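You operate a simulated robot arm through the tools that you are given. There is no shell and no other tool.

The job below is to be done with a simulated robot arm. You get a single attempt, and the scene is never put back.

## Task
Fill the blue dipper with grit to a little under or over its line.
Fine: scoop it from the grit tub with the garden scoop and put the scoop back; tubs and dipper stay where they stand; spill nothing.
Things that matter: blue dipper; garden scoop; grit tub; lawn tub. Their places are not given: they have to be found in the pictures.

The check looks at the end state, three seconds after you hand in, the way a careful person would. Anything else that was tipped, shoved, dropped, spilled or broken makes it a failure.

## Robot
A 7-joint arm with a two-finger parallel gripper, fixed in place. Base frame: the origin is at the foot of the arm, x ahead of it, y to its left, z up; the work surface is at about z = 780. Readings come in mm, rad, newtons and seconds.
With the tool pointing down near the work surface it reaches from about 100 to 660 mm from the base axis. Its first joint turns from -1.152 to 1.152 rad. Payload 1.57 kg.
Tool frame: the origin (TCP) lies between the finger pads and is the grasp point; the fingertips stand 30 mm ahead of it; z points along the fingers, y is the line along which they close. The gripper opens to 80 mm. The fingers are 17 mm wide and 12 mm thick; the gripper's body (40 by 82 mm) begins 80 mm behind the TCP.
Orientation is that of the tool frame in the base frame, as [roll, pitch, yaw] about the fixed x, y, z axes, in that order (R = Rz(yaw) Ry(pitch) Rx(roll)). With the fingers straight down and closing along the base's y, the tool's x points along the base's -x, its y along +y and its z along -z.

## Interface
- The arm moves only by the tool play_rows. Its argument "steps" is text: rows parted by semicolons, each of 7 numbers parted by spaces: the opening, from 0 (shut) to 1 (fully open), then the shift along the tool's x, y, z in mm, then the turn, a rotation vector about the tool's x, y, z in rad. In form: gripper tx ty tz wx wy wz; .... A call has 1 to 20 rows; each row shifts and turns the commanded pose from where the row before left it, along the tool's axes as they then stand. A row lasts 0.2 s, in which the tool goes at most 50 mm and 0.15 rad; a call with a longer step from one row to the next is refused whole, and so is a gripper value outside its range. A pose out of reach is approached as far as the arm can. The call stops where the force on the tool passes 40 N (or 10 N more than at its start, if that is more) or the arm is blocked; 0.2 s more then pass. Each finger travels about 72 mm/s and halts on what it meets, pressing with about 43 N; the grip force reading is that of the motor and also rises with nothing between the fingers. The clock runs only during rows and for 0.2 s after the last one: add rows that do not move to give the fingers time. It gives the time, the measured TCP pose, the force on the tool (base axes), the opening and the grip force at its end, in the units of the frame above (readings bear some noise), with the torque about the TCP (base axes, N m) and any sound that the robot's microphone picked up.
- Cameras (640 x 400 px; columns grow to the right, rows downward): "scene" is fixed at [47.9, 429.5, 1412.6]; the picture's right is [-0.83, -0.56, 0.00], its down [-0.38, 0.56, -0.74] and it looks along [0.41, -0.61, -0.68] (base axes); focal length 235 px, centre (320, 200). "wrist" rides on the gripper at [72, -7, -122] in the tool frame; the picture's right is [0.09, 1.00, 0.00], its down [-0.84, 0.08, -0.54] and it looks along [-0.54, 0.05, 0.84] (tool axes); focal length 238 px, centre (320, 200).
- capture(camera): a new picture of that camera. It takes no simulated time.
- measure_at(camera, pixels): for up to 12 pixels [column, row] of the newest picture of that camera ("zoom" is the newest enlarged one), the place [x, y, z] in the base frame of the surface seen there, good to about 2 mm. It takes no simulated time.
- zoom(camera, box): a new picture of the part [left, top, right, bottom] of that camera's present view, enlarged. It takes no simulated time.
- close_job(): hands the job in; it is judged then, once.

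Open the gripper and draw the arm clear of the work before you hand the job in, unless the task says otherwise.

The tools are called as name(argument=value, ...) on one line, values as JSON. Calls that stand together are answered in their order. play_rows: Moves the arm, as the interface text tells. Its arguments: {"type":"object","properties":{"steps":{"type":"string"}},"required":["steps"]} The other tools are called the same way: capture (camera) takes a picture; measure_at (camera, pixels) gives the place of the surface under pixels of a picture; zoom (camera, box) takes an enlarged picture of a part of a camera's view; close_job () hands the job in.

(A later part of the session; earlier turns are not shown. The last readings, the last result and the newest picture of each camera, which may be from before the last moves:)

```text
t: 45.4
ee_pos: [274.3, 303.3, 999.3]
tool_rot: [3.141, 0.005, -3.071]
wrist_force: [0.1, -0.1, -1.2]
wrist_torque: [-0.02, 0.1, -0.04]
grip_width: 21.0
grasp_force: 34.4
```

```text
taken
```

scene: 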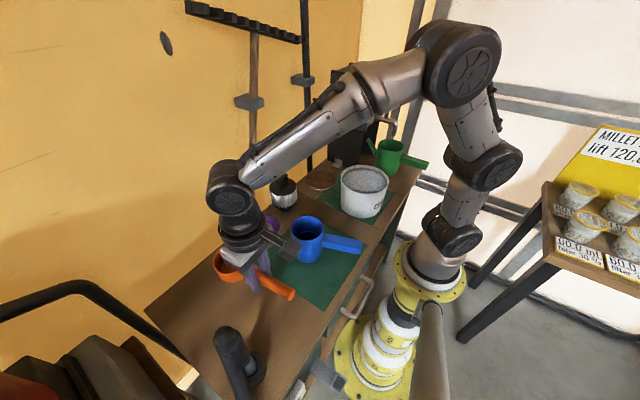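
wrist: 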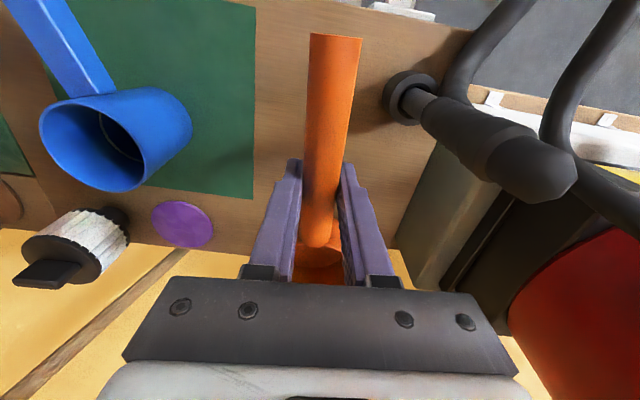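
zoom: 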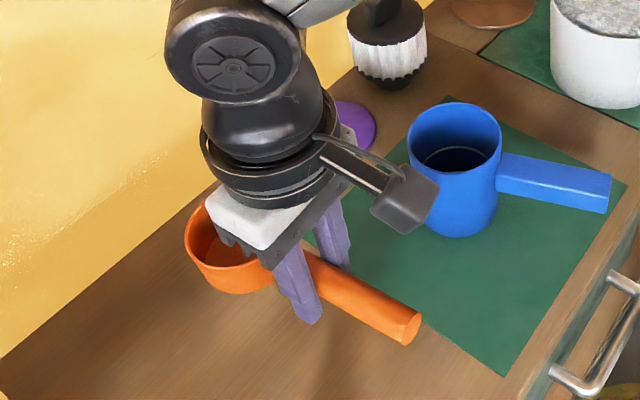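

The scoop is held firmly (about 1.2 N, no droop). I carry it high over to the tub's near side, at about (190,-217,1040).

play_rows(steps="0 9.3 -39.4 -3.2 0 0 0;0 9.3 -39.4 -3.2 0 0 0;0 9.3 -39.4 -3.2 0 0 0;0 9.3 -39.4 -3.2 0 0 0;0 9.3 -39.4 -3.2 0 0 0;0 9.3 -39.4 -3.2 0 0 0;0 9.3 -39.4 -3.2 0 0 0;0 9.3 -39.4 -3.2 0 0 0;0 9.3 -39.4 -3.2 0 0 0;0 9.3 -39.4 -3.2 0 0 0;0 9.3 -39.4 -3.2 0 0 0;0 9.3 -39.4 -3.2 0 0 0;0 9.3 -39.4 -3.2 0 0 0;0 0 0 0 0 0 0")

play_rows(steps="0 0 0 0 0 0.13 0;0 0 0 0 0 0.13 0;0 0 0 0 0 0.13 0;0 0 0 0 0 0.13 0;0 0 0 0 0 0.13 0;0 0 0 0 0 0 0")

capture(camera="scene")

capture(camera="wrist")

```text
t: 48.4
ee_pos: [192.4, -217.9, 1037.8]
tool_rot: [-3.142, 0.006, -3.071]
wrist_force: [0.2, 0.4, -0.7]
wrist_torque: [0.0, 0.06, 0.0]
grip_width: 20.9
grasp_force: 33.8
```

```text
t: 49.8
ee_pos: [190.4, -217.9, 1038.5]
tool_rot: [-3.141, -0.646, -3.068]
wrist_force: [-0.2, -0.1, -0.7]
wrist_torque: [-0.01, 0.04, 0.01]
grip_width: 21.1
grasp_force: 33.9
```

```text
taken
```

scene: 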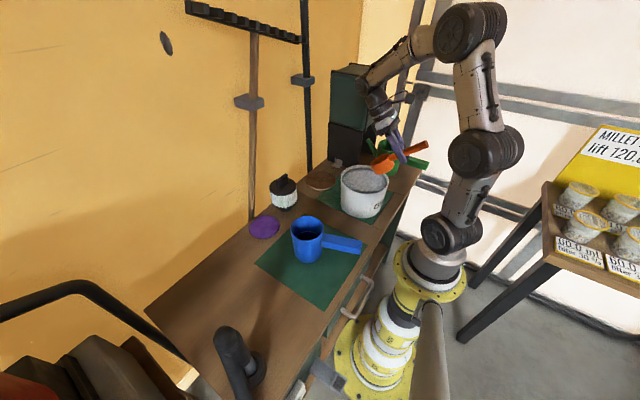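

```text
taken
```

wrist: 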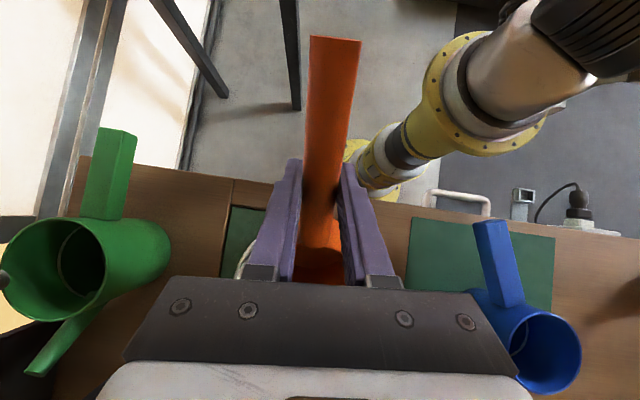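

Tilted pose reached. I zoom on the scoop above the tub to verify the scoop's position relative to the TCP.

zoom(camera="scene", box=[335, 110, 445, 220])

measure_at(camera="zoom", pixels=[[270, 200], [240, 215], [330, 180], [280, 155], [300, 215], [420, 130], [480, 125], [300, 240]])

```text
3.64 times, centred on (390, 165) of scene
```

zoom: 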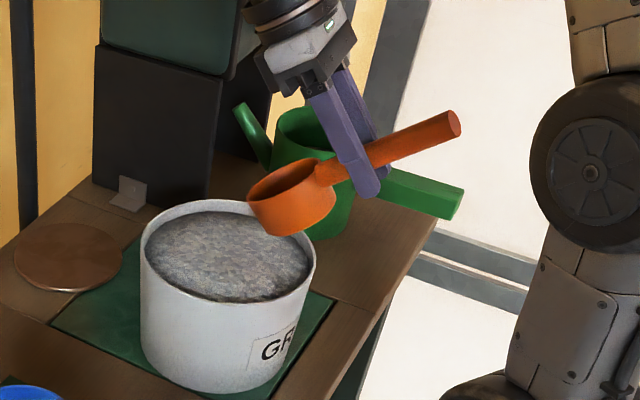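

```text
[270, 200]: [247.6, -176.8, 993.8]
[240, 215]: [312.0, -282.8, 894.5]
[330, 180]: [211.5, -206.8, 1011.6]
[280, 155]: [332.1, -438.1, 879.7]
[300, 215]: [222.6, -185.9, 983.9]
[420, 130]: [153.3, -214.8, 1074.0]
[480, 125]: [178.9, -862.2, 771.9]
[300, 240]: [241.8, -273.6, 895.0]
```

The scoop lip sits where predicted. I lower to the grit surface and plunge shallowly in small steps.

play_rows(steps="0 -24 0 27.5 0 0 0;0 -24 0 27.5 0 0 0;0 -5.3 0 2.2 0 0 0;0 -5.3 0 2.2 0 0 0;0 -5.3 0 2.2 0 0 0;0 -5.3 0 2.2 0 0 0;0 -5.3 0 2.2 0 0 0;0 -5.3 0 2.2 0 0 0;0 0 0 0 0 0 0")

zoom(camera="scene", box=[325, 130, 425, 220])

```text
t: 51.8
ee_pos: [213.3, -214.2, 935.1]
tool_rot: [3.14, -0.644, -3.068]
wrist_force: [-0.2, 0.5, -1.1]
wrist_torque: [-0.03, 0.04, -0.02]
grip_width: 20.9
grasp_force: 34.1
```

```text
4.44 times, centred on (375, 175) of scene
```

zoom: 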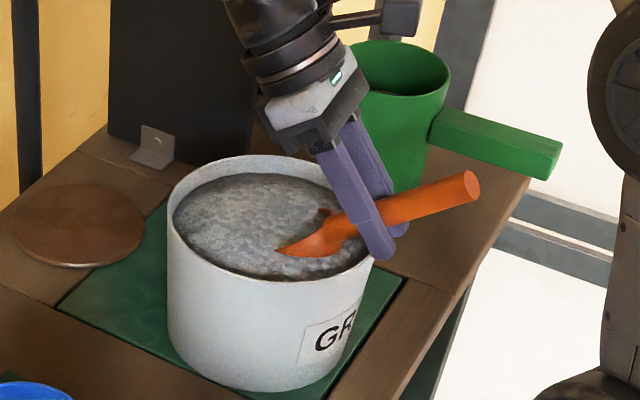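

The bowl is in the grit with no noticeable force and no overflow. I sweep gently forward, then lift straight up with the tilt kept.

play_rows(steps="0 -4.8 0 -1.9 0 0 0;0 -4.8 0 -1.9 0 0 0;0 -4.8 0 -1.9 0 0 0;0 -4.8 0 -1.9 0 0 0;0 -4.8 0 -1.9 0 0 0;0 0 0 0 0 0 0")

zoom(camera="scene", box=[325, 130, 425, 220])

```text
t: 53.1
ee_pos: [235.7, -213.2, 929.8]
tool_rot: [-3.139, -0.648, -3.072]
wrist_force: [-15.6, -3.3, 25.5]
wrist_torque: [-0.58, 0.73, -0.22]
grip_width: 21.1
grasp_force: 34.6
```

```text
4.44 times, centred on (375, 175) of scene
```

zoom: 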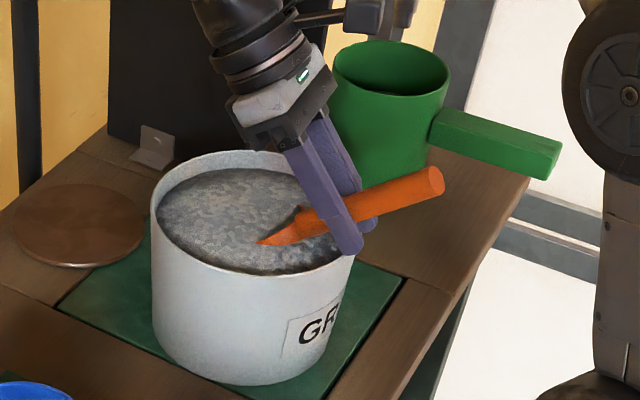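

The readings show -15.6/+25.5 N and the tub seems shifted forward (left edge 168→150 in the zoom), so the fingertips caught its rim. I stop pushing, lift straight up, and then measure the tub.

play_rows(steps="0 3 0 -4 0 0 0;0 3 0 -4 0 0 0;0 6 0 -8 0 0 0;0 6 0 -8 0 0 0;0 9 0 -12 0 0 0;0 9 0 -12 0 0 0;0 9 0 -12 0 0 0;0 0 0 0 0 0 0")

capture(camera="scene")

zoom(camera="scene", box=[325, 130, 425, 220])

measure_at(camera="zoom", pixels=[[165, 190], [152, 220], [250, 155], [200, 260], [270, 275], [330, 260], [350, 210], [260, 220], [200, 210], [310, 240], [240, 185], [155, 300]])

```text
t: 55.0
ee_pos: [238.7, -213.4, 1003.5]
tool_rot: [3.14, -0.645, -3.07]
wrist_force: [0.4, 0.2, -0.7]
wrist_torque: [0.04, 0.08, 0.0]
grip_width: 21.3
grasp_force: 34.1
```

```text
taken
```

scene: 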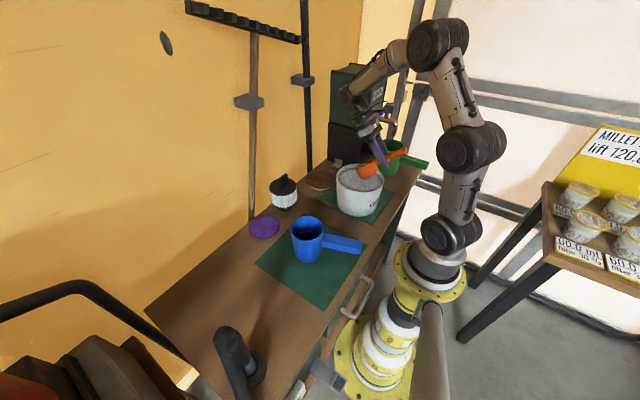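

```text
4.44 times, centred on (375, 175) of scene
```

zoom: 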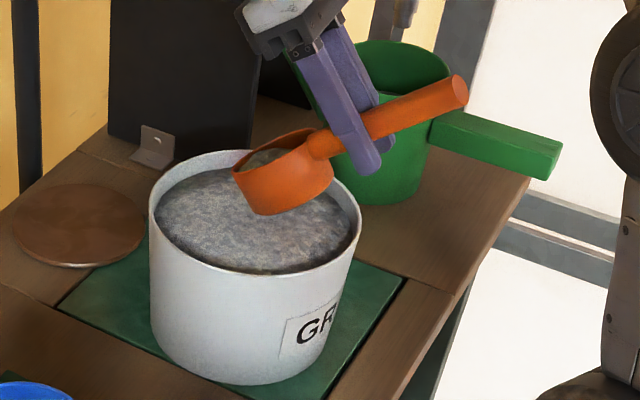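

```text
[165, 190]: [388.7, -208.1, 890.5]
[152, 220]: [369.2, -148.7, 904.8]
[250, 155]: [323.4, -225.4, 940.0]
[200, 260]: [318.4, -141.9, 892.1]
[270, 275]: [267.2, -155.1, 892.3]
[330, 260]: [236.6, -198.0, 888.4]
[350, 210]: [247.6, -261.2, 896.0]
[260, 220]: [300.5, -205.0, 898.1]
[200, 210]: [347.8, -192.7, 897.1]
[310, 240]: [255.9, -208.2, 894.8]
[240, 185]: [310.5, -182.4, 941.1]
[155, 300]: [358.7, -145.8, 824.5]
```

The scoop came out filled. The tub has been shoved about 17 mm in +x, judging by label pixels 322→305, and I'll push it back later. Now I level the scoop above the tub and inspect.

play_rows(steps="0 0 0 0 0 -0.09 0;0 0 0 0 0 -0.09 0;0 0 0 0 0 -0.09 0;0 0 0 0 0 -0.09 0;0 0 0 0 0 -0.09 0;0 0 0 0 0 -0.09 0;0 0 0 0 0 -0.11 0;0 0 0 0 0 0 0;0 0 0 0 0 0 0")

zoom(camera="scene", box=[325, 120, 425, 210])

capture(camera="wrist")

```text
t: 57.0
ee_pos: [238.0, -213.5, 1003.2]
tool_rot: [-3.142, 0.007, -3.071]
wrist_force: [0.0, 0.5, -1.6]
wrist_torque: [-0.04, 0.13, -0.02]
grip_width: 21.0
grasp_force: 34.0
```

```text
4.44 times, centred on (375, 165) of scene
```

zoom: 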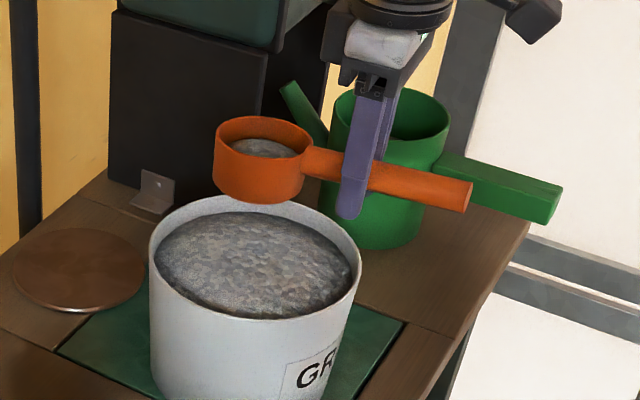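

```text
taken
```

wrist: 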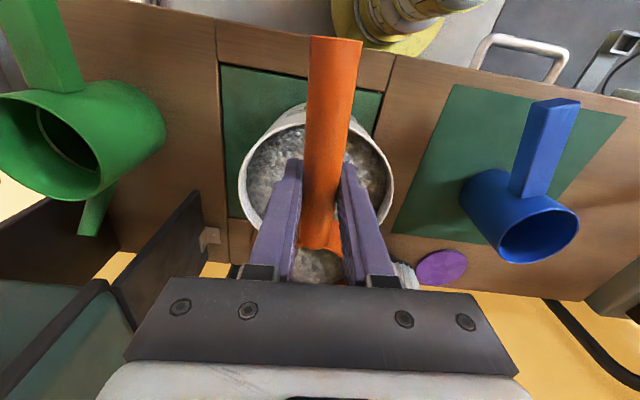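

The scoop holds a fair amount and the tub surface has no spill visible around it. I measure the fill height in the scoop.

measure_at(camera="zoom", pixels=[[262, 150], [245, 148], [280, 150], [262, 142], [262, 118], [216, 145], [262, 175], [300, 150], [260, 250], [200, 250], [320, 270], [290, 310]])

zoom(camera="wrist", box=[200, 20, 440, 260])

```text
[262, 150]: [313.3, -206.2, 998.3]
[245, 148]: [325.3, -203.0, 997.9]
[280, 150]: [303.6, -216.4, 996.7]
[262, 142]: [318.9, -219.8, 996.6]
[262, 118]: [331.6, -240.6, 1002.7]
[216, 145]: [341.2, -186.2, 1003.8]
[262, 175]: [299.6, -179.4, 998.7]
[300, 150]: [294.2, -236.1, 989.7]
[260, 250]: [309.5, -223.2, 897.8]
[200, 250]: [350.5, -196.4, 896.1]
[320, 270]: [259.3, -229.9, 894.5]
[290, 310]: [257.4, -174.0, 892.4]
```

```text
1.67 times, centred on (320, 140) of wrist
```

zoom: 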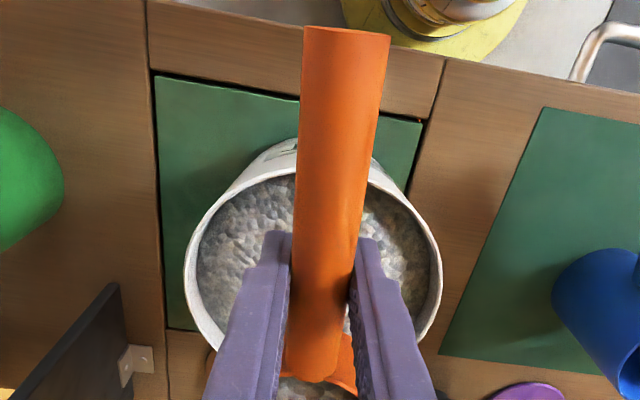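

The fill is about 30 mm deep (~100 ml). I carry it smoothly over to the dipper, with the bowl centre at about (327,65), then lower it.

play_rows(steps="0 -1 8 0 0 0 0;0 -2 16 0 0 0 0;0 -3 23 0 0 0 0;0 -3.2 23 0 0 0 0;0 -3.2 23 0 0 0 0;0 -3.2 23 0 0 0 0;0 -3.2 23 0 0 0 0;0 -3.2 23 0 0 0 0;0 -3.2 23 0 0 0 0;0 -3.2 23 0 0 0 0;0 -3.2 23 0 0 0 0;0 -3 23 0 0 0 0;0 -2 12 0 0 0 0;0 -1.8 5.6 0 0 0 0;0 0 0 15 0 0 0;0 0 0 20 0 0 0;0 0 0 15 0 0 0;0 0 0 6 0 0 0;0 0 0 0 0 0 0")

zoom(camera="scene", box=[250, 170, 390, 290])

capture(camera="wrist")

```text
t: 61.0
ee_pos: [256.9, 59.7, 948.5]
tool_rot: [-3.141, 0.003, -3.07]
wrist_force: [0.1, 0.6, -1.8]
wrist_torque: [0.01, 0.12, 0.03]
grip_width: 21.0
grasp_force: 34.7
```

```text
3.33 times, centred on (320, 230) of scene
```

zoom: 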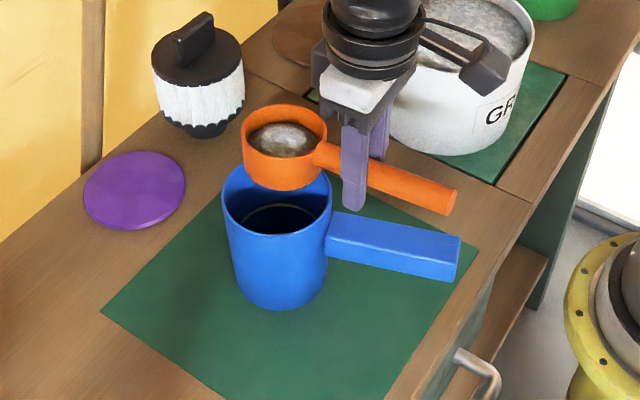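

```text
taken
```

wrist: 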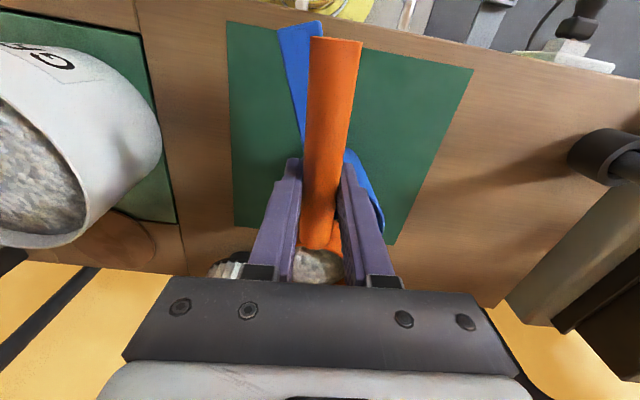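

The bowl sits over the dipper and clear of its rim. I roll slowly toward +y to pour, pausing partway.

play_rows(steps="0 0 0 0 0.12 0 0;0 0 0 0 0.12 0 0;0 0 0 0 0.12 0 0;0 0 0 0 0.12 0 0;0 0 0 0 0.07 0 0;0 0 0 0 0.07 0 0;0 0 0 0 0.07 0 0;0 0 0 0 0.07 0 0;0 0 0 0 0.07 0 0;0 0 0 0 0.07 0 0;0 0 0 0 0.07 0 0;0 0 0 0 0 0 0")

zoom(camera="scene", box=[250, 170, 390, 290])

capture(camera="wrist")

```text
t: 63.5
ee_pos: [256.8, 60.5, 947.3]
tool_rot: [-2.171, 0.007, -3.07]
wrist_force: [-0.1, -0.3, -1.7]
wrist_torque: [0.03, 0.12, 0.03]
grip_width: 21.1
grasp_force: 34.2
```

```text
3.33 times, centred on (320, 230) of scene
```

zoom: 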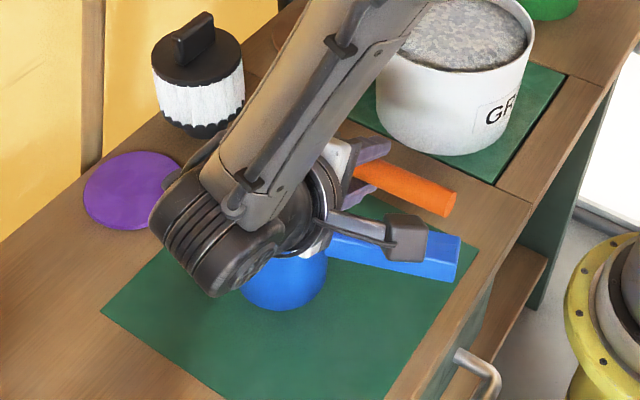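

```text
taken
```

wrist: 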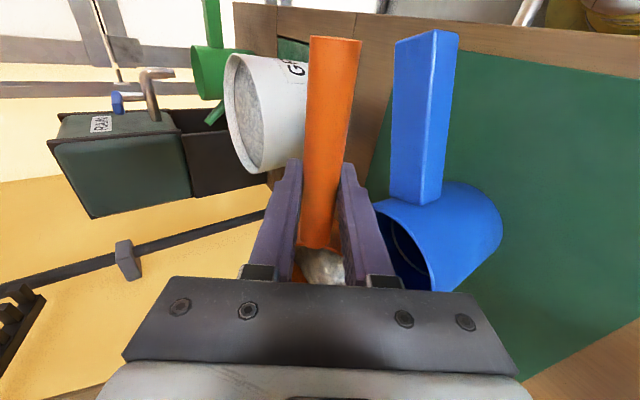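

The wrist view shows the bowl over the dipper mouth with no contact. I continue rolling slowly, easing toward +y near the end to keep the lip centred.

play_rows(steps="0 0 0 0 0.07 0 0;0 0 0 0 0.07 0 0;0 0 0 0 0.07 0 0;0 0 0 -1 0.07 0 0;0 0 0 -1.5 0.07 0 0;0 0 0 -1.5 0.07 0 0;0 0 0 -1.5 0.07 0 0;0 0 0 -1.5 0.07 0 0;0 0 0 -1.5 0.07 0 0;0 0 0 -1.5 0.07 0 0;0 0 0 -1.5 0.07 0 0;0 0 0 -1.5 0.07 0 0;0 0 0 -1.5 0.07 0 0;0 0 0 0 0.07 0 0;0 0 0 0 0 0 0;0 0 0 0 0 0 0")

capture(camera="scene")

capture(camera="wrist")

```text
t: 67.0
ee_pos: [256.7, 74.9, 948.7]
tool_rot: [-1.192, 0.005, -3.07]
wrist_force: [0.1, -0.3, -0.5]
wrist_torque: [0.01, 0.1, -0.02]
grip_width: 20.9
grasp_force: 34.2
```

```text
taken
```

scene: 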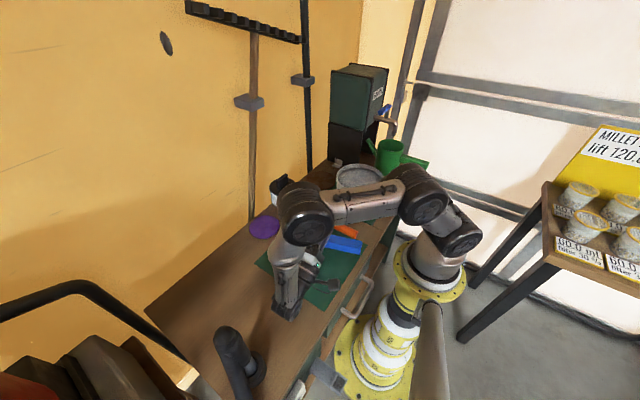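

```text
taken
```

wrist: 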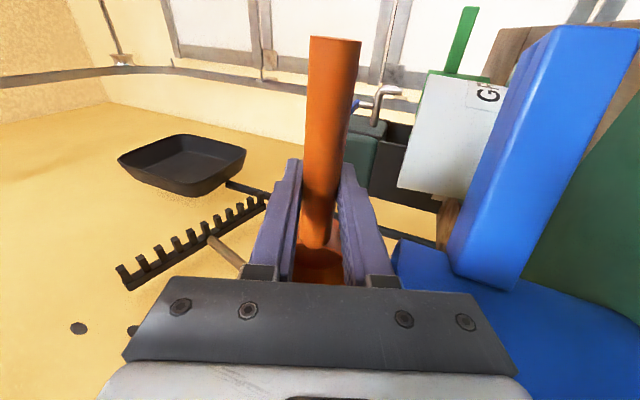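

The bowl looks empty (orange interior at (318,260)). I roll back and raise, then look into the dipper.

play_rows(steps="0 0 0 0 -0.14 0 0;0 0 0 0 -0.14 0 0;0 0 0 0 -0.14 0 0;0 0 0 0 -0.14 0 0;0 0 0 0 -0.14 0 0;0 0 0 0 -0.14 0 0;0 0 0 0 -0.14 0 0;0 0 0 0 -0.14 0 0;0 0 0 0 -0.14 0 0;0 0 0 0 -0.14 0 0;0 0 0 0 -0.14 0 0;0 0 0 0 -0.14 0 0;0 0 0 0 -0.14 0 0;0 0 0 0 -0.13 0 0;0 0 0 -35 0 0 0;0 0 0 -40 0 0 0;0 30 -20 0 0 0 0;0 0 0 0 0 0 0")

zoom(camera="scene", box=[250, 170, 390, 290])

capture(camera="wrist")

```text
t: 70.8
ee_pos: [228.2, 52.8, 1024.0]
tool_rot: [3.141, 0.008, -3.071]
wrist_force: [-0.1, -1.5, -0.2]
wrist_torque: [0.0, 0.07, 0.01]
grip_width: 21.1
grasp_force: 34.5
```

```text
3.33 times, centred on (320, 230) of scene
```

zoom: 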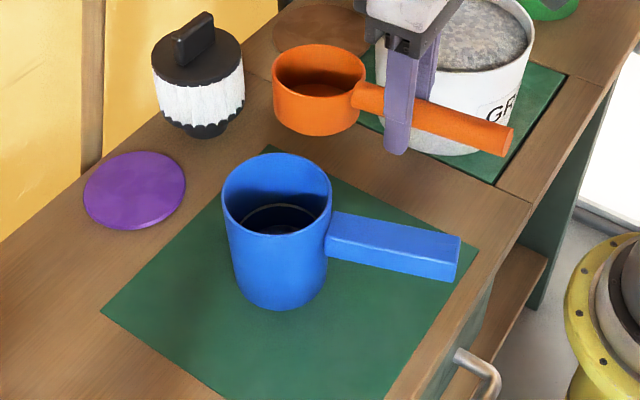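

```text
taken
```

wrist: 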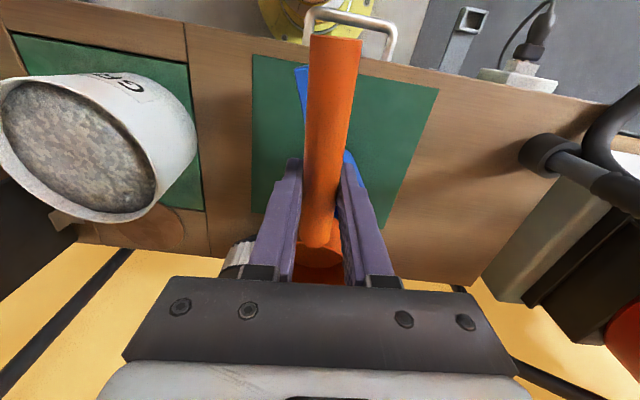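

There are no grains outside the dipper. I zoom into the dipper to measure the new content level.

zoom(camera="scene", box=[285, 210, 335, 242])

measure_at(camera="zoom", pixels=[[300, 267], [300, 290], [300, 310], [300, 330], [300, 350], [250, 330], [350, 330], [270, 350], [330, 350], [300, 365]])

```text
12.50 times, centred on (310, 226) of scene
```

zoom: 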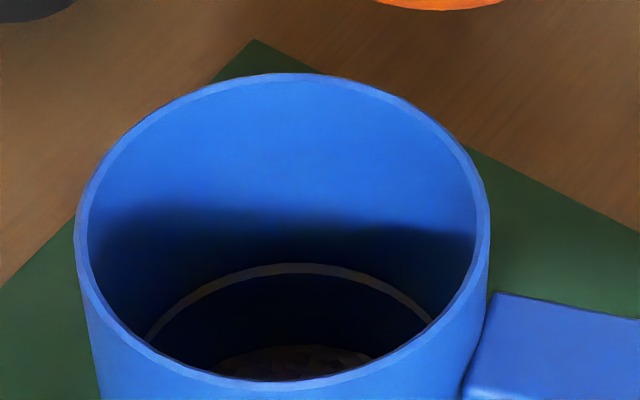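

```text
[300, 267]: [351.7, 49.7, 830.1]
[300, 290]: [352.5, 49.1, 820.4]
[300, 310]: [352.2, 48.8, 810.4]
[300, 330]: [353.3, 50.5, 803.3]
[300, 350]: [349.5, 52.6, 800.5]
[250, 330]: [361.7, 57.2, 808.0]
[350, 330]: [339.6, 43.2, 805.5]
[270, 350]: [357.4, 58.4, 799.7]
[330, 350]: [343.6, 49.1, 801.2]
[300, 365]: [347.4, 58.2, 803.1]
```

The far-side content reads z≈801, so it is likely mounded elsewhere. On the way back to the tub I stop where the wrist camera can see down into the dipper beside the scoop.

play_rows(steps="0 0 -30 -20 0 0 0;0 0 -30 -30 0 0 0;0 -20 -25 -25 0 0 0;0 0 0 0 0 0 0")

capture(camera="wrist")

```text
t: 71.8
ee_pos: [253.2, -31.5, 1099.3]
tool_rot: [3.141, 0.005, -3.07]
wrist_force: [1.0, 0.3, -1.1]
wrist_torque: [0.01, 0.04, 0.0]
grip_width: 20.7
grasp_force: 34.1
```

```text
taken
```

wrist: 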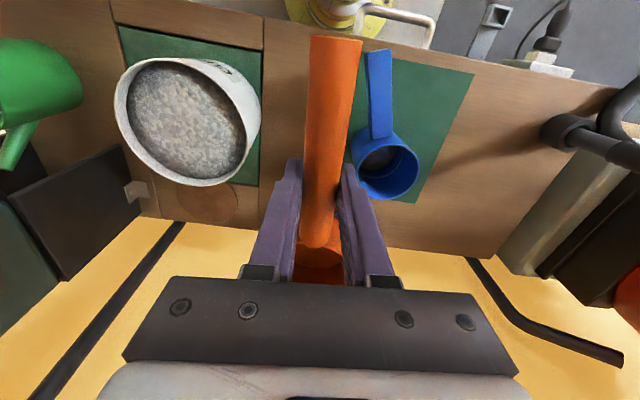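

The dipper is visible at (388,168). I zoom in on its content and measure.

zoom(camera="wrist", box=[350, 125, 430, 205])

measure_at(camera="wrist", pixels=[[372, 155], [378, 160], [384, 160], [378, 150], [385, 153], [370, 162], [366, 155], [390, 160], [376, 168], [372, 148], [396, 152], [380, 172]])

zoom(camera="wrist", box=[90, 10, 290, 220])

```text
5.00 times, centred on (390, 165) of wrist
```

zoom: 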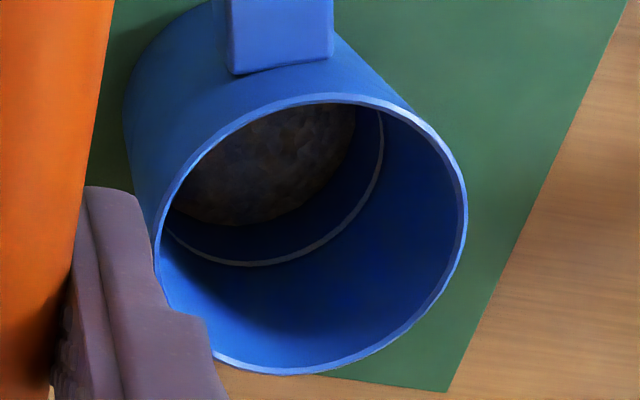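

```text
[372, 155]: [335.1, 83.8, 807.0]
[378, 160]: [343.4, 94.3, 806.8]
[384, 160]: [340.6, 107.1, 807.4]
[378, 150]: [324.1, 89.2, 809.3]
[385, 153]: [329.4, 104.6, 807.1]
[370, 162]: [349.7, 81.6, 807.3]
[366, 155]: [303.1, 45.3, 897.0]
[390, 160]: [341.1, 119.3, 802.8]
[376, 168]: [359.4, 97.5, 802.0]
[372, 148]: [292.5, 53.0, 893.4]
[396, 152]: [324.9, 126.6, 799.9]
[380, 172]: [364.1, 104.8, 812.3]
```

```text
1.90 times, centred on (190, 115) of wrist
```

zoom: 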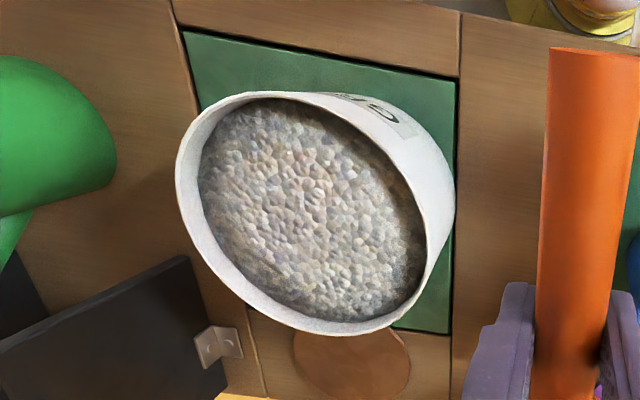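

Content averages about z≈805 (807 centre, 801 edge), so this scoop gave ~14 mm and ~25 mm more is needed. I measure the tub's current rim circle for the next scoop.

measure_at(camera="zoom", pixels=[[180, 180], [200, 115], [250, 96], [335, 118], [390, 160], [424, 220], [422, 285], [390, 318], [335, 331], [270, 312], [310, 200], [230, 130]])

zoom(camera="scene", box=[325, 130, 425, 220])

```text
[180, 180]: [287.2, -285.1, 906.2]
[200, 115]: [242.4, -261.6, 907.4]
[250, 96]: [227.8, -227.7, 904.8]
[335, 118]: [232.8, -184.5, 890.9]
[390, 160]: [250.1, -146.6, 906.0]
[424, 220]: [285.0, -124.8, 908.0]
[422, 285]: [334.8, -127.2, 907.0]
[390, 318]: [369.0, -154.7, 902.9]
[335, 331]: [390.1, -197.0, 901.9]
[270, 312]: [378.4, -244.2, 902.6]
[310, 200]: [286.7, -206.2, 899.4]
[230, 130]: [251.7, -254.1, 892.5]
```

```text
4.44 times, centred on (375, 175) of scene
```

zoom: 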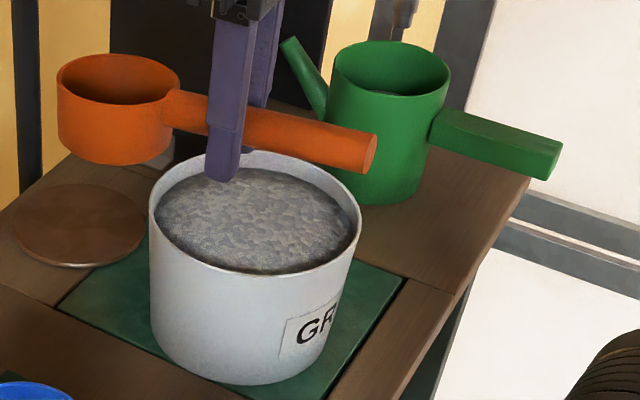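

Tub now is centred at about (306.5,-206), R≈82.7. For the second scoop I use a steeper tilt (0.8 rad) with a plunge only, so the fingertips stay above the rim. First I go above and tilt.

play_rows(steps="0 13.7 -35.8 11.8 0 0 0;0 13.7 -35.8 11.8 0 0 0;0 13.7 -35.8 11.8 0 0 0;0 13.7 -35.8 11.8 0 0 0;0 13.7 -35.8 11.8 0 0 0;0 0 0 0 0 0.134 0;0 0 0 0 0 0.134 0;0 0 0 0 0 0.134 0;0 0 0 0 0 0.134 0;0 0 0 0 0 0.134 0;0 0 0 0 0 0.134 0;0 -18.3 0 17.8 0 0 0;0 -18.3 0 17.8 0 0 0;0 0 0 0 0 0 0")

zoom(camera="scene", box=[325, 120, 425, 210])

```text
t: 74.8
ee_pos: [198.2, -214.3, 988.8]
tool_rot: [-3.139, -0.796, -3.072]
wrist_force: [5.5, 3.5, 13.5]
wrist_torque: [0.21, -0.92, 0.1]
grip_width: 21.0
grasp_force: 34.3
```

```text
4.44 times, centred on (375, 165) of scene
```

zoom: 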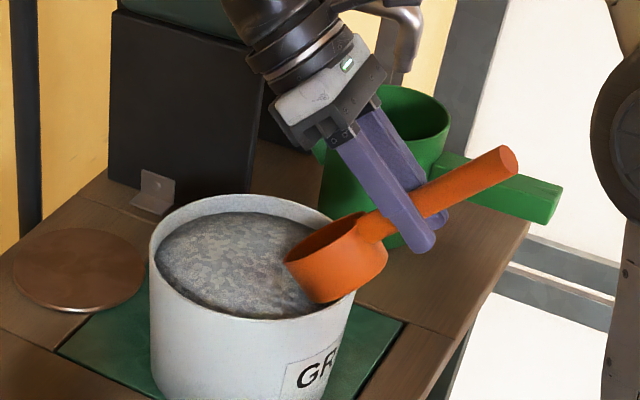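

The force reads 13.5 N up: the bowl's underside is touching the tub's near rim at about (340,300), though the tub has not moved. I back off along the scoop's up direction by 12 mm.

play_rows(steps="0 0 0 -6 0 0 0;0 0 0 -7 0 0 0;0 0 0 0 0 0 0")

zoom(camera="scene", box=[325, 130, 425, 220])

```text
t: 75.5
ee_pos: [206.4, -213.3, 997.3]
tool_rot: [3.14, -0.798, -3.07]
wrist_force: [0.2, -0.8, -1.0]
wrist_torque: [0.0, 0.02, -0.02]
grip_width: 20.9
grasp_force: 34.4
```

```text
4.44 times, centred on (375, 175) of scene
```

zoom: 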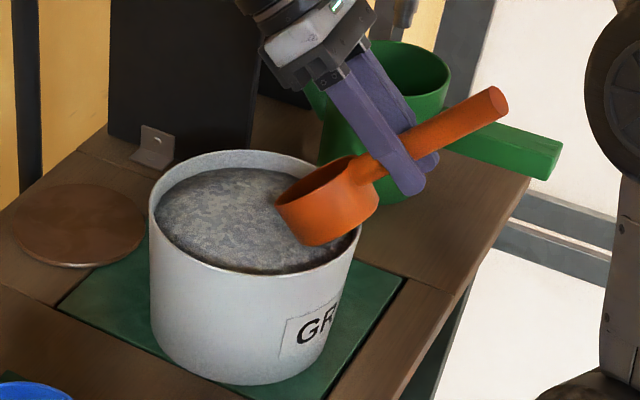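

Clear of the rim with force back to zero and the tub unmoved. I plunge along the scoop's axis in two monitored stages.

play_rows(steps="0 -7 0 -0.5 0 0 0;0 -7 0 -0.5 0 0 0;0 -7 0 -0.5 0 0 0;0 -7 0 -0.5 0 0 0;0 -7 0 -0.5 0 0 0;0 -7 0 -0.5 0 0 0;0 0 0 0 0 0 0")

zoom(camera="scene", box=[325, 130, 425, 220])

```text
t: 77.2
ee_pos: [238.1, -211.2, 968.7]
tool_rot: [3.141, -0.798, -3.068]
wrist_force: [0.2, 0.5, -0.6]
wrist_torque: [0.02, 0.07, 0.0]
grip_width: 20.9
grasp_force: 33.8
```

```text
4.44 times, centred on (375, 175) of scene
```

zoom: 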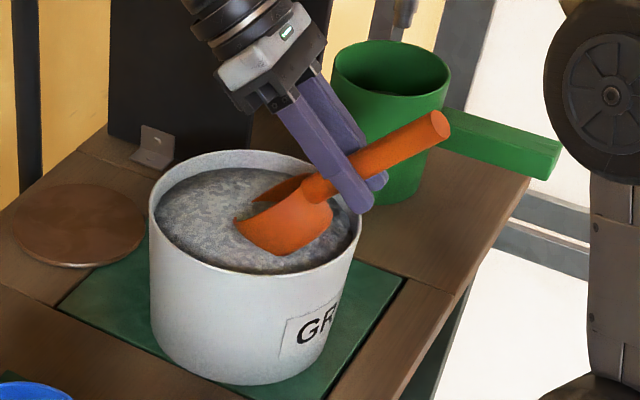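

No contact forces, and grit is entering the bowl. I plunge 34 mm more, then curl the scoop up while raising.

play_rows(steps="0 -7 0 -0.5 0 0 0;0 -7 0 -0.5 0 0 0;0 -7 0 -0.5 0 0 0;0 -7 0 -0.5 0 0 0;0 -6 0 -0.5 0 0 0;0 0 0 0 0 0 0")

zoom(camera="scene", box=[325, 130, 425, 220])

```text
t: 78.5
ee_pos: [263.3, -209.5, 946.4]
tool_rot: [3.14, -0.797, -3.072]
wrist_force: [0.8, -0.4, -1.8]
wrist_torque: [0.0, 0.04, -0.02]
grip_width: 21.1
grasp_force: 34.5
```

```text
4.44 times, centred on (375, 175) of scene
```

zoom: 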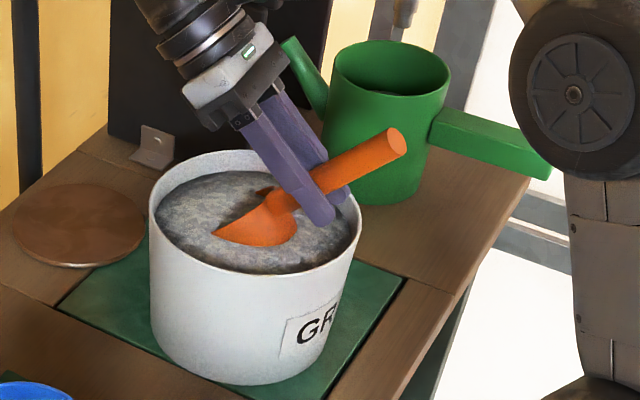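

Still no contact forces. I curl up while raising, then lift and level over the tub.

play_rows(steps="0 2 0 -2.2 0 -0.05 0;0 2 0 -2.3 0 -0.05 0;0 1.9 0 -2.3 0 -0.05 0;0 1.8 0 -2.4 0 -0.05 0;0 1.7 0 -2.5 0 -0.05 0;0 1.6 0 -2.5 0 -0.05 0;0 1.5 0 -2.6 0 -0.05 0;0 1.5 0 -2.6 0 -0.05 0;0 4 0 -9 0 -0.05 0;0 4 0 -12 0 -0.05 0;0 3 0 -12 0 -0.07 0;0 2 0 -12 0 -0.07 0;0 1 0 -12 0 -0.08 0;0 0 0 0 0 -0.08 0;0 0 0 0 0 0 0")

zoom(camera="scene", box=[325, 120, 425, 210])

measure_at(camera="zoom", pixels=[[210, 140], [230, 140], [190, 140], [210, 130], [250, 140], [210, 120], [260, 250], [200, 250]])

```text
t: 81.8
ee_pos: [264.9, -209.6, 1029.1]
tool_rot: [3.141, 0.004, -3.069]
wrist_force: [1.2, 0.5, -1.0]
wrist_torque: [0.01, 0.08, 0.02]
grip_width: 20.7
grasp_force: 34.1
```

```text
4.44 times, centred on (375, 165) of scene
```

zoom: 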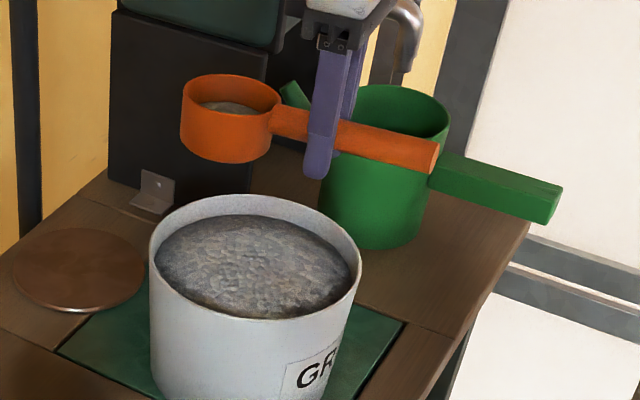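

```text
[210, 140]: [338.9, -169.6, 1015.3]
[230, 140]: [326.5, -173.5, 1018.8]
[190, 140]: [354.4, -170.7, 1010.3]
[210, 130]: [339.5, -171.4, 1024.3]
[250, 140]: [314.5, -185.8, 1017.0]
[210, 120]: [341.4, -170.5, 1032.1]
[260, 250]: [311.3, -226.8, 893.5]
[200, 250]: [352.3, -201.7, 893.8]
```

I measure the grit surface inside the scoop and its rim.

zoom(camera="scene", box=[345, 125, 405, 165])

measure_at(camera="zoom", pixels=[[165, 175], [130, 178], [200, 180], [165, 190], [150, 172], [90, 150], [165, 120], [240, 170], [165, 208], [250, 200], [350, 230], [450, 260]])

```text
10.00 times, centred on (375, 145) of scene
```

zoom: 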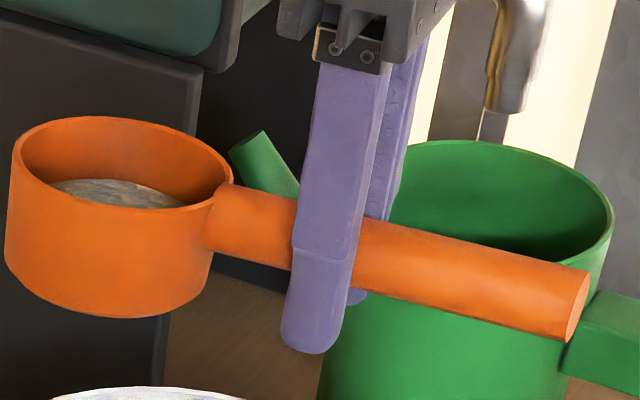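

```text
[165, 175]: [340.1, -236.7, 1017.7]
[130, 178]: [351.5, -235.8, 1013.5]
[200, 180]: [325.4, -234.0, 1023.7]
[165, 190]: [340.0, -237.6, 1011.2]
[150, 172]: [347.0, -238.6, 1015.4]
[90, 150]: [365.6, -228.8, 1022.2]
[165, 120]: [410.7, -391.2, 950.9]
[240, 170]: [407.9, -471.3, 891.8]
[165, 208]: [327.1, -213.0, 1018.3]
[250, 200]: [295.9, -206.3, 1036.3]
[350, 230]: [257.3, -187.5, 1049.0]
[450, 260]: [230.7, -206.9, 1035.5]
```

This scoop holds somewhat less (~20 mm deep). I check whether the scoop is still level in the grip by measuring rim points.

measure_at(camera="zoom", pixels=[[14, 170], [30, 186], [100, 207], [180, 208], [120, 119], [60, 128], [200, 140], [228, 170], [300, 200], [380, 222], [480, 245], [580, 268]])

```text
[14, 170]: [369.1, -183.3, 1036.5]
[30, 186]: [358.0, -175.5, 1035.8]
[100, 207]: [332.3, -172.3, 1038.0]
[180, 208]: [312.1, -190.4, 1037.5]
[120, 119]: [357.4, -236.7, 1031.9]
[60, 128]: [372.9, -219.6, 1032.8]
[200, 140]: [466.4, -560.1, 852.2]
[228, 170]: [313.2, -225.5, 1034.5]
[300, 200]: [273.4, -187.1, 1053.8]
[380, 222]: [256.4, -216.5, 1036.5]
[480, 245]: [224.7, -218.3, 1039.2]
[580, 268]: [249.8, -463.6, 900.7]
```

The scoop is practically level. I carry this load to the dipper and lower to the same pour pose.

play_rows(steps="0 -0.5 9 0 0 0 0;0 -0.7 18 0 0 0 0;0 -0.8 24 0 0 0 0;0 -0.8 24 0 0 0 0;0 -0.8 24 0 0 0 0;0 -0.8 24 0 0 0 0;0 -0.8 24 0 0 0 0;0 -0.8 24 0 0 0 0;0 -0.8 24 0 0 0 0;0 -0.8 24 0 0 0 0;0 -0.8 24 0 0 0 0;0 -0.7 18 0 0 0 0;0 -0.5 8.6 0 0 0 0;0 0 0 15 0 0 0;0 0 0 25 0 0 0;0 0 0 25 0 0 0;0 0 0 13 0 0 0;0 0 0 4 0 0 0;0 0 0 0 0 0 0")

zoom(camera="scene", box=[250, 170, 390, 290])

```text
t: 85.8
ee_pos: [256.8, 60.7, 948.3]
tool_rot: [-3.139, 0.002, -3.07]
wrist_force: [0.3, 0.3, -1.7]
wrist_torque: [-0.03, 0.12, 0.01]
grip_width: 20.6
grasp_force: 33.9
```

```text
3.33 times, centred on (320, 230) of scene
```

zoom: 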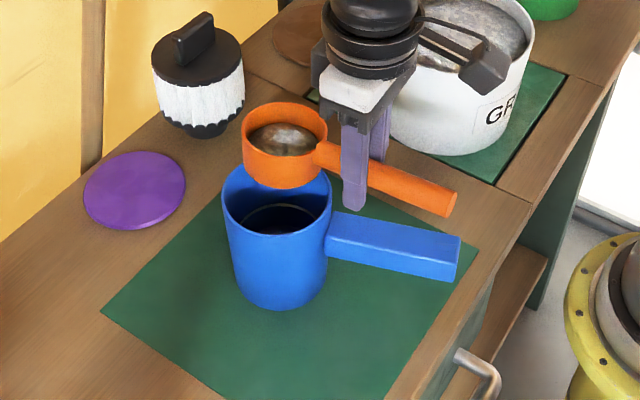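

The pose matches the first pour. I roll and pour with the same motion.

play_rows(steps="0 0 0 0 0.12 0 0;0 0 0 0 0.12 0 0;0 0 0 0 0.12 0 0;0 0 0 0 0.12 0 0;0 0 0 0 0.07 0 0;0 0 0 0 0.07 0 0;0 0 0 0 0.07 0 0;0 0 0 0 0.07 0 0;0 0 0 0 0.07 0 0;0 0 0 0 0.07 0 0;0 0 0 0 0.07 0 0;0 0 0 0 0 0 0")

play_rows(steps="0 0 0 0 0.07 0 0;0 0 0 0 0.07 0 0;0 0 0 0 0.07 0 0;0 0 0 -1 0.07 0 0;0 0 0 -1.5 0.07 0 0;0 0 0 -1.5 0.07 0 0;0 0 0 -1.5 0.07 0 0;0 0 0 -1.5 0.07 0 0;0 0 0 -1.5 0.07 0 0;0 0 0 -1.5 0.07 0 0;0 0 0 -1.5 0.07 0 0;0 0 0 -1.5 0.07 0 0;0 0 0 -1.5 0.07 0 0;0 0 0 0 0.07 0 0;0 0 0 0 0 0 0;0 0 0 0 0 0 0")

play_rows(steps="0 0 0 0 -0.14 0 0;0 0 0 0 -0.14 0 0;0 0 0 0 -0.14 0 0;0 0 0 0 -0.14 0 0;0 0 0 0 -0.14 0 0;0 0 0 0 -0.14 0 0;0 0 0 0 -0.14 0 0;0 0 0 0 -0.14 0 0;0 0 0 0 -0.14 0 0;0 0 0 0 -0.14 0 0;0 0 0 0 -0.14 0 0;0 0 0 0 -0.14 0 0;0 0 0 0 -0.14 0 0;0 0 0 0 -0.13 0 0;0 0 0 -35 0 0 0;0 0 0 -40 0 0 0;0 30 -20 0 0 0 0;0 0 -30 -40 0 0 0;0 -20 -45 0 0 0 0;0 0 0 -35 0 0 0")

capture(camera="wrist")

capture(camera="scene")

```text
t: 88.3
ee_pos: [257.1, 59.9, 947.8]
tool_rot: [-2.172, 0.002, -3.07]
wrist_force: [-0.3, -0.4, -2.5]
wrist_torque: [0.03, 0.13, -0.03]
grip_width: 21.1
grasp_force: 35.0
```

```text
t: 91.8
ee_pos: [255.1, 74.4, 950.3]
tool_rot: [-1.193, 0.003, -3.069]
wrist_force: [-0.2, 0.6, -0.6]
wrist_torque: [0.06, 0.04, -0.01]
grip_width: 20.8
grasp_force: 34.2
```

```text
t: 96.0
ee_pos: [251.4, -21.9, 1099.2]
tool_rot: [3.142, -0.001, -3.07]
wrist_force: [-0.3, 0.0, -0.8]
wrist_torque: [0.0, 0.05, 0.04]
grip_width: 21.0
grasp_force: 33.9
```

```text
taken
```

wrist: 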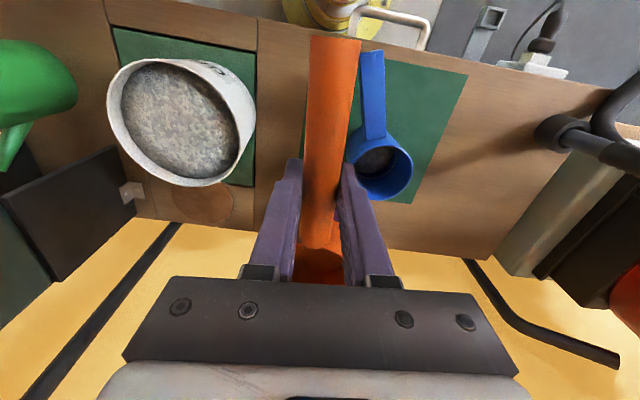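

```text
taken
```

scene: 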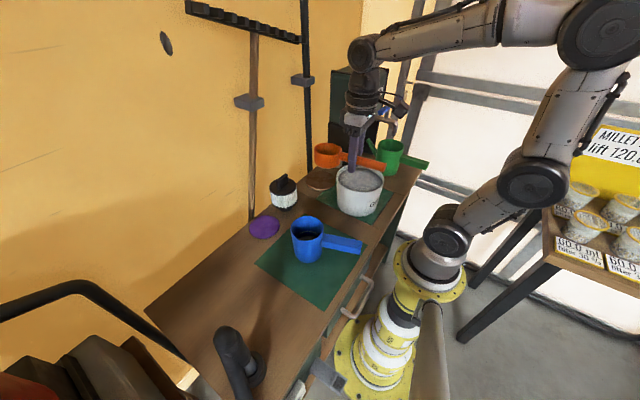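

The second load was poured with nothing visible outside. I measure the content in the dipper, which is at (380,165).

zoom(camera="wrist", box=[340, 125, 420, 205])

measure_at(camera="zoom", pixels=[[250, 150], [280, 150], [310, 150], [220, 180], [260, 190], [300, 190], [250, 215], [290, 130], [330, 140], [350, 150], [230, 225], [335, 180]])

zoom(camera="scene", box=[285, 210, 335, 242])

measure_at(camera="zoom", pixels=[[300, 267], [300, 290], [300, 310], [300, 325], [300, 340], [300, 355], [250, 330], [350, 330], [230, 345], [300, 370], [200, 330], [390, 335]])

```text
5.00 times, centred on (380, 165) of wrist
```

zoom: 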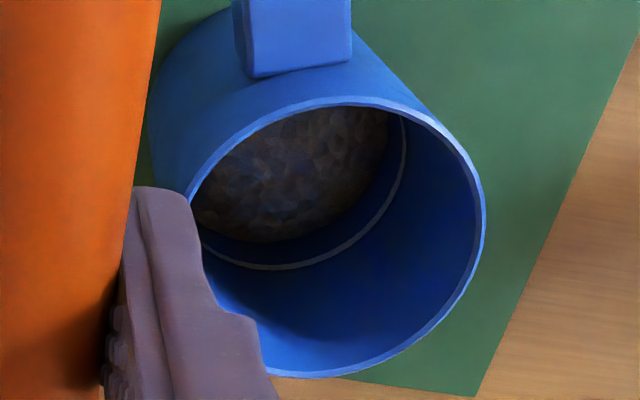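

```text
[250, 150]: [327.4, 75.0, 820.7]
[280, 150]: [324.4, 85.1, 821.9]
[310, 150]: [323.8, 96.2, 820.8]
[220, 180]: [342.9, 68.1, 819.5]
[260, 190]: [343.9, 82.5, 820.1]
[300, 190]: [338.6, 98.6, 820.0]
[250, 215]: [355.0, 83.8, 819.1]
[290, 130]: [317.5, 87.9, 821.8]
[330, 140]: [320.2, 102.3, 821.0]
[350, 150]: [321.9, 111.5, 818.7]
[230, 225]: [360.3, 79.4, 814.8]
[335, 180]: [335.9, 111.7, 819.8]
```

```text
12.50 times, centred on (310, 226) of scene
```

zoom: 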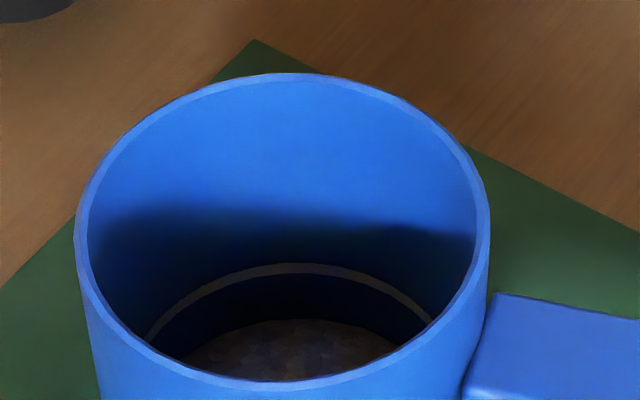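

```text
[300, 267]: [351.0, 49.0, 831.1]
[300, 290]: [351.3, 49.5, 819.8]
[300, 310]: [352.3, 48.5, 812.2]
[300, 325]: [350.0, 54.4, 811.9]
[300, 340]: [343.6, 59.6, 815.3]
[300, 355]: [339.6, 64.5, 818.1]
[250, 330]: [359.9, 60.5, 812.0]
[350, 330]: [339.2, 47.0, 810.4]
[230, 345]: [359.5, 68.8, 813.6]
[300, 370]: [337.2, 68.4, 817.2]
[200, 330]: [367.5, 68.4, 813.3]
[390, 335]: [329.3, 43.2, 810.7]
```

Content: centre 821, edge 811.5, mean about 817. Another load like the second (~13 mm) should bring the mean to about 830, right at the line. I repeat the same scoop path, going slightly deeper as the tub level has fallen.

play_rows(steps="0 15 -37.6 10.8 0 0 0;0 15 -37.6 10.8 0 0 0;0 15 -37.6 10.8 0 0 0;0 15 -37.6 10.8 0 0 0;0 15 -37.6 10.8 0 0 0;0 0 0 0 0 0.133 0;0 0 0 0 0 0.133 0;0 0 0 0 0 0.133 0;0 0 0 0 0 0.133 0;0 0 0 0 0 0.133 0;0 0 0 0 0 0.133 0;0 -22.8 0 10.75 0 0 0;0 -22.8 0 10.75 0 0 0;0 0 0 0 0 0 0")

zoom(camera="scene", box=[325, 130, 425, 220])

```text
t: 99.0
ee_pos: [205.9, -212.4, 997.1]
tool_rot: [3.141, -0.798, -3.068]
wrist_force: [0.5, -0.2, 0.0]
wrist_torque: [-0.04, -0.02, 0.0]
grip_width: 21.2
grasp_force: 34.2
```

```text
4.44 times, centred on (375, 175) of scene
```

zoom: 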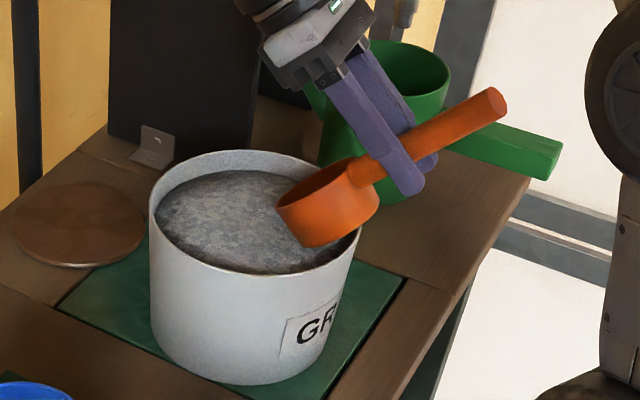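

Same start pose as before, with no contact. I plunge 80 mm along the axis.

play_rows(steps="0 -7 0 -0.5 0 0 0;0 -7 0 -0.5 0 0 0;0 -7 0 -0.5 0 0 0;0 -7 0 -0.5 0 0 0;0 -7 0 -0.5 0 0 0;0 -7 0 -0.5 0 0 0;0 -7 0 -0.5 0 0 0;0 -7 0 -0.5 0 0 0;0 -7 0 -0.5 0 0 0;0 -7 0 -0.5 0 0 0;0 -7 0 -0.5 0 0 0;0 -3 0 0 0 0 0;0 0 0 0 0 0 0")

zoom(camera="scene", box=[325, 130, 425, 220])

```text
t: 101.8
ee_pos: [265.7, -209.0, 944.6]
tool_rot: [-3.141, -0.795, -3.07]
wrist_force: [0.1, -0.4, -0.9]
wrist_torque: [0.0, 0.07, 0.01]
grip_width: 21.0
grasp_force: 34.6
```

```text
4.44 times, centred on (375, 175) of scene
```

zoom: 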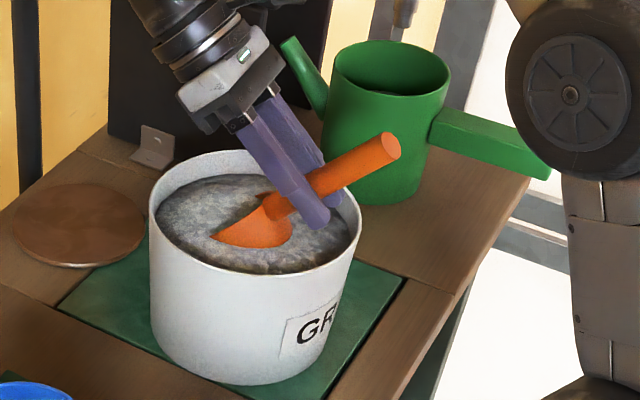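

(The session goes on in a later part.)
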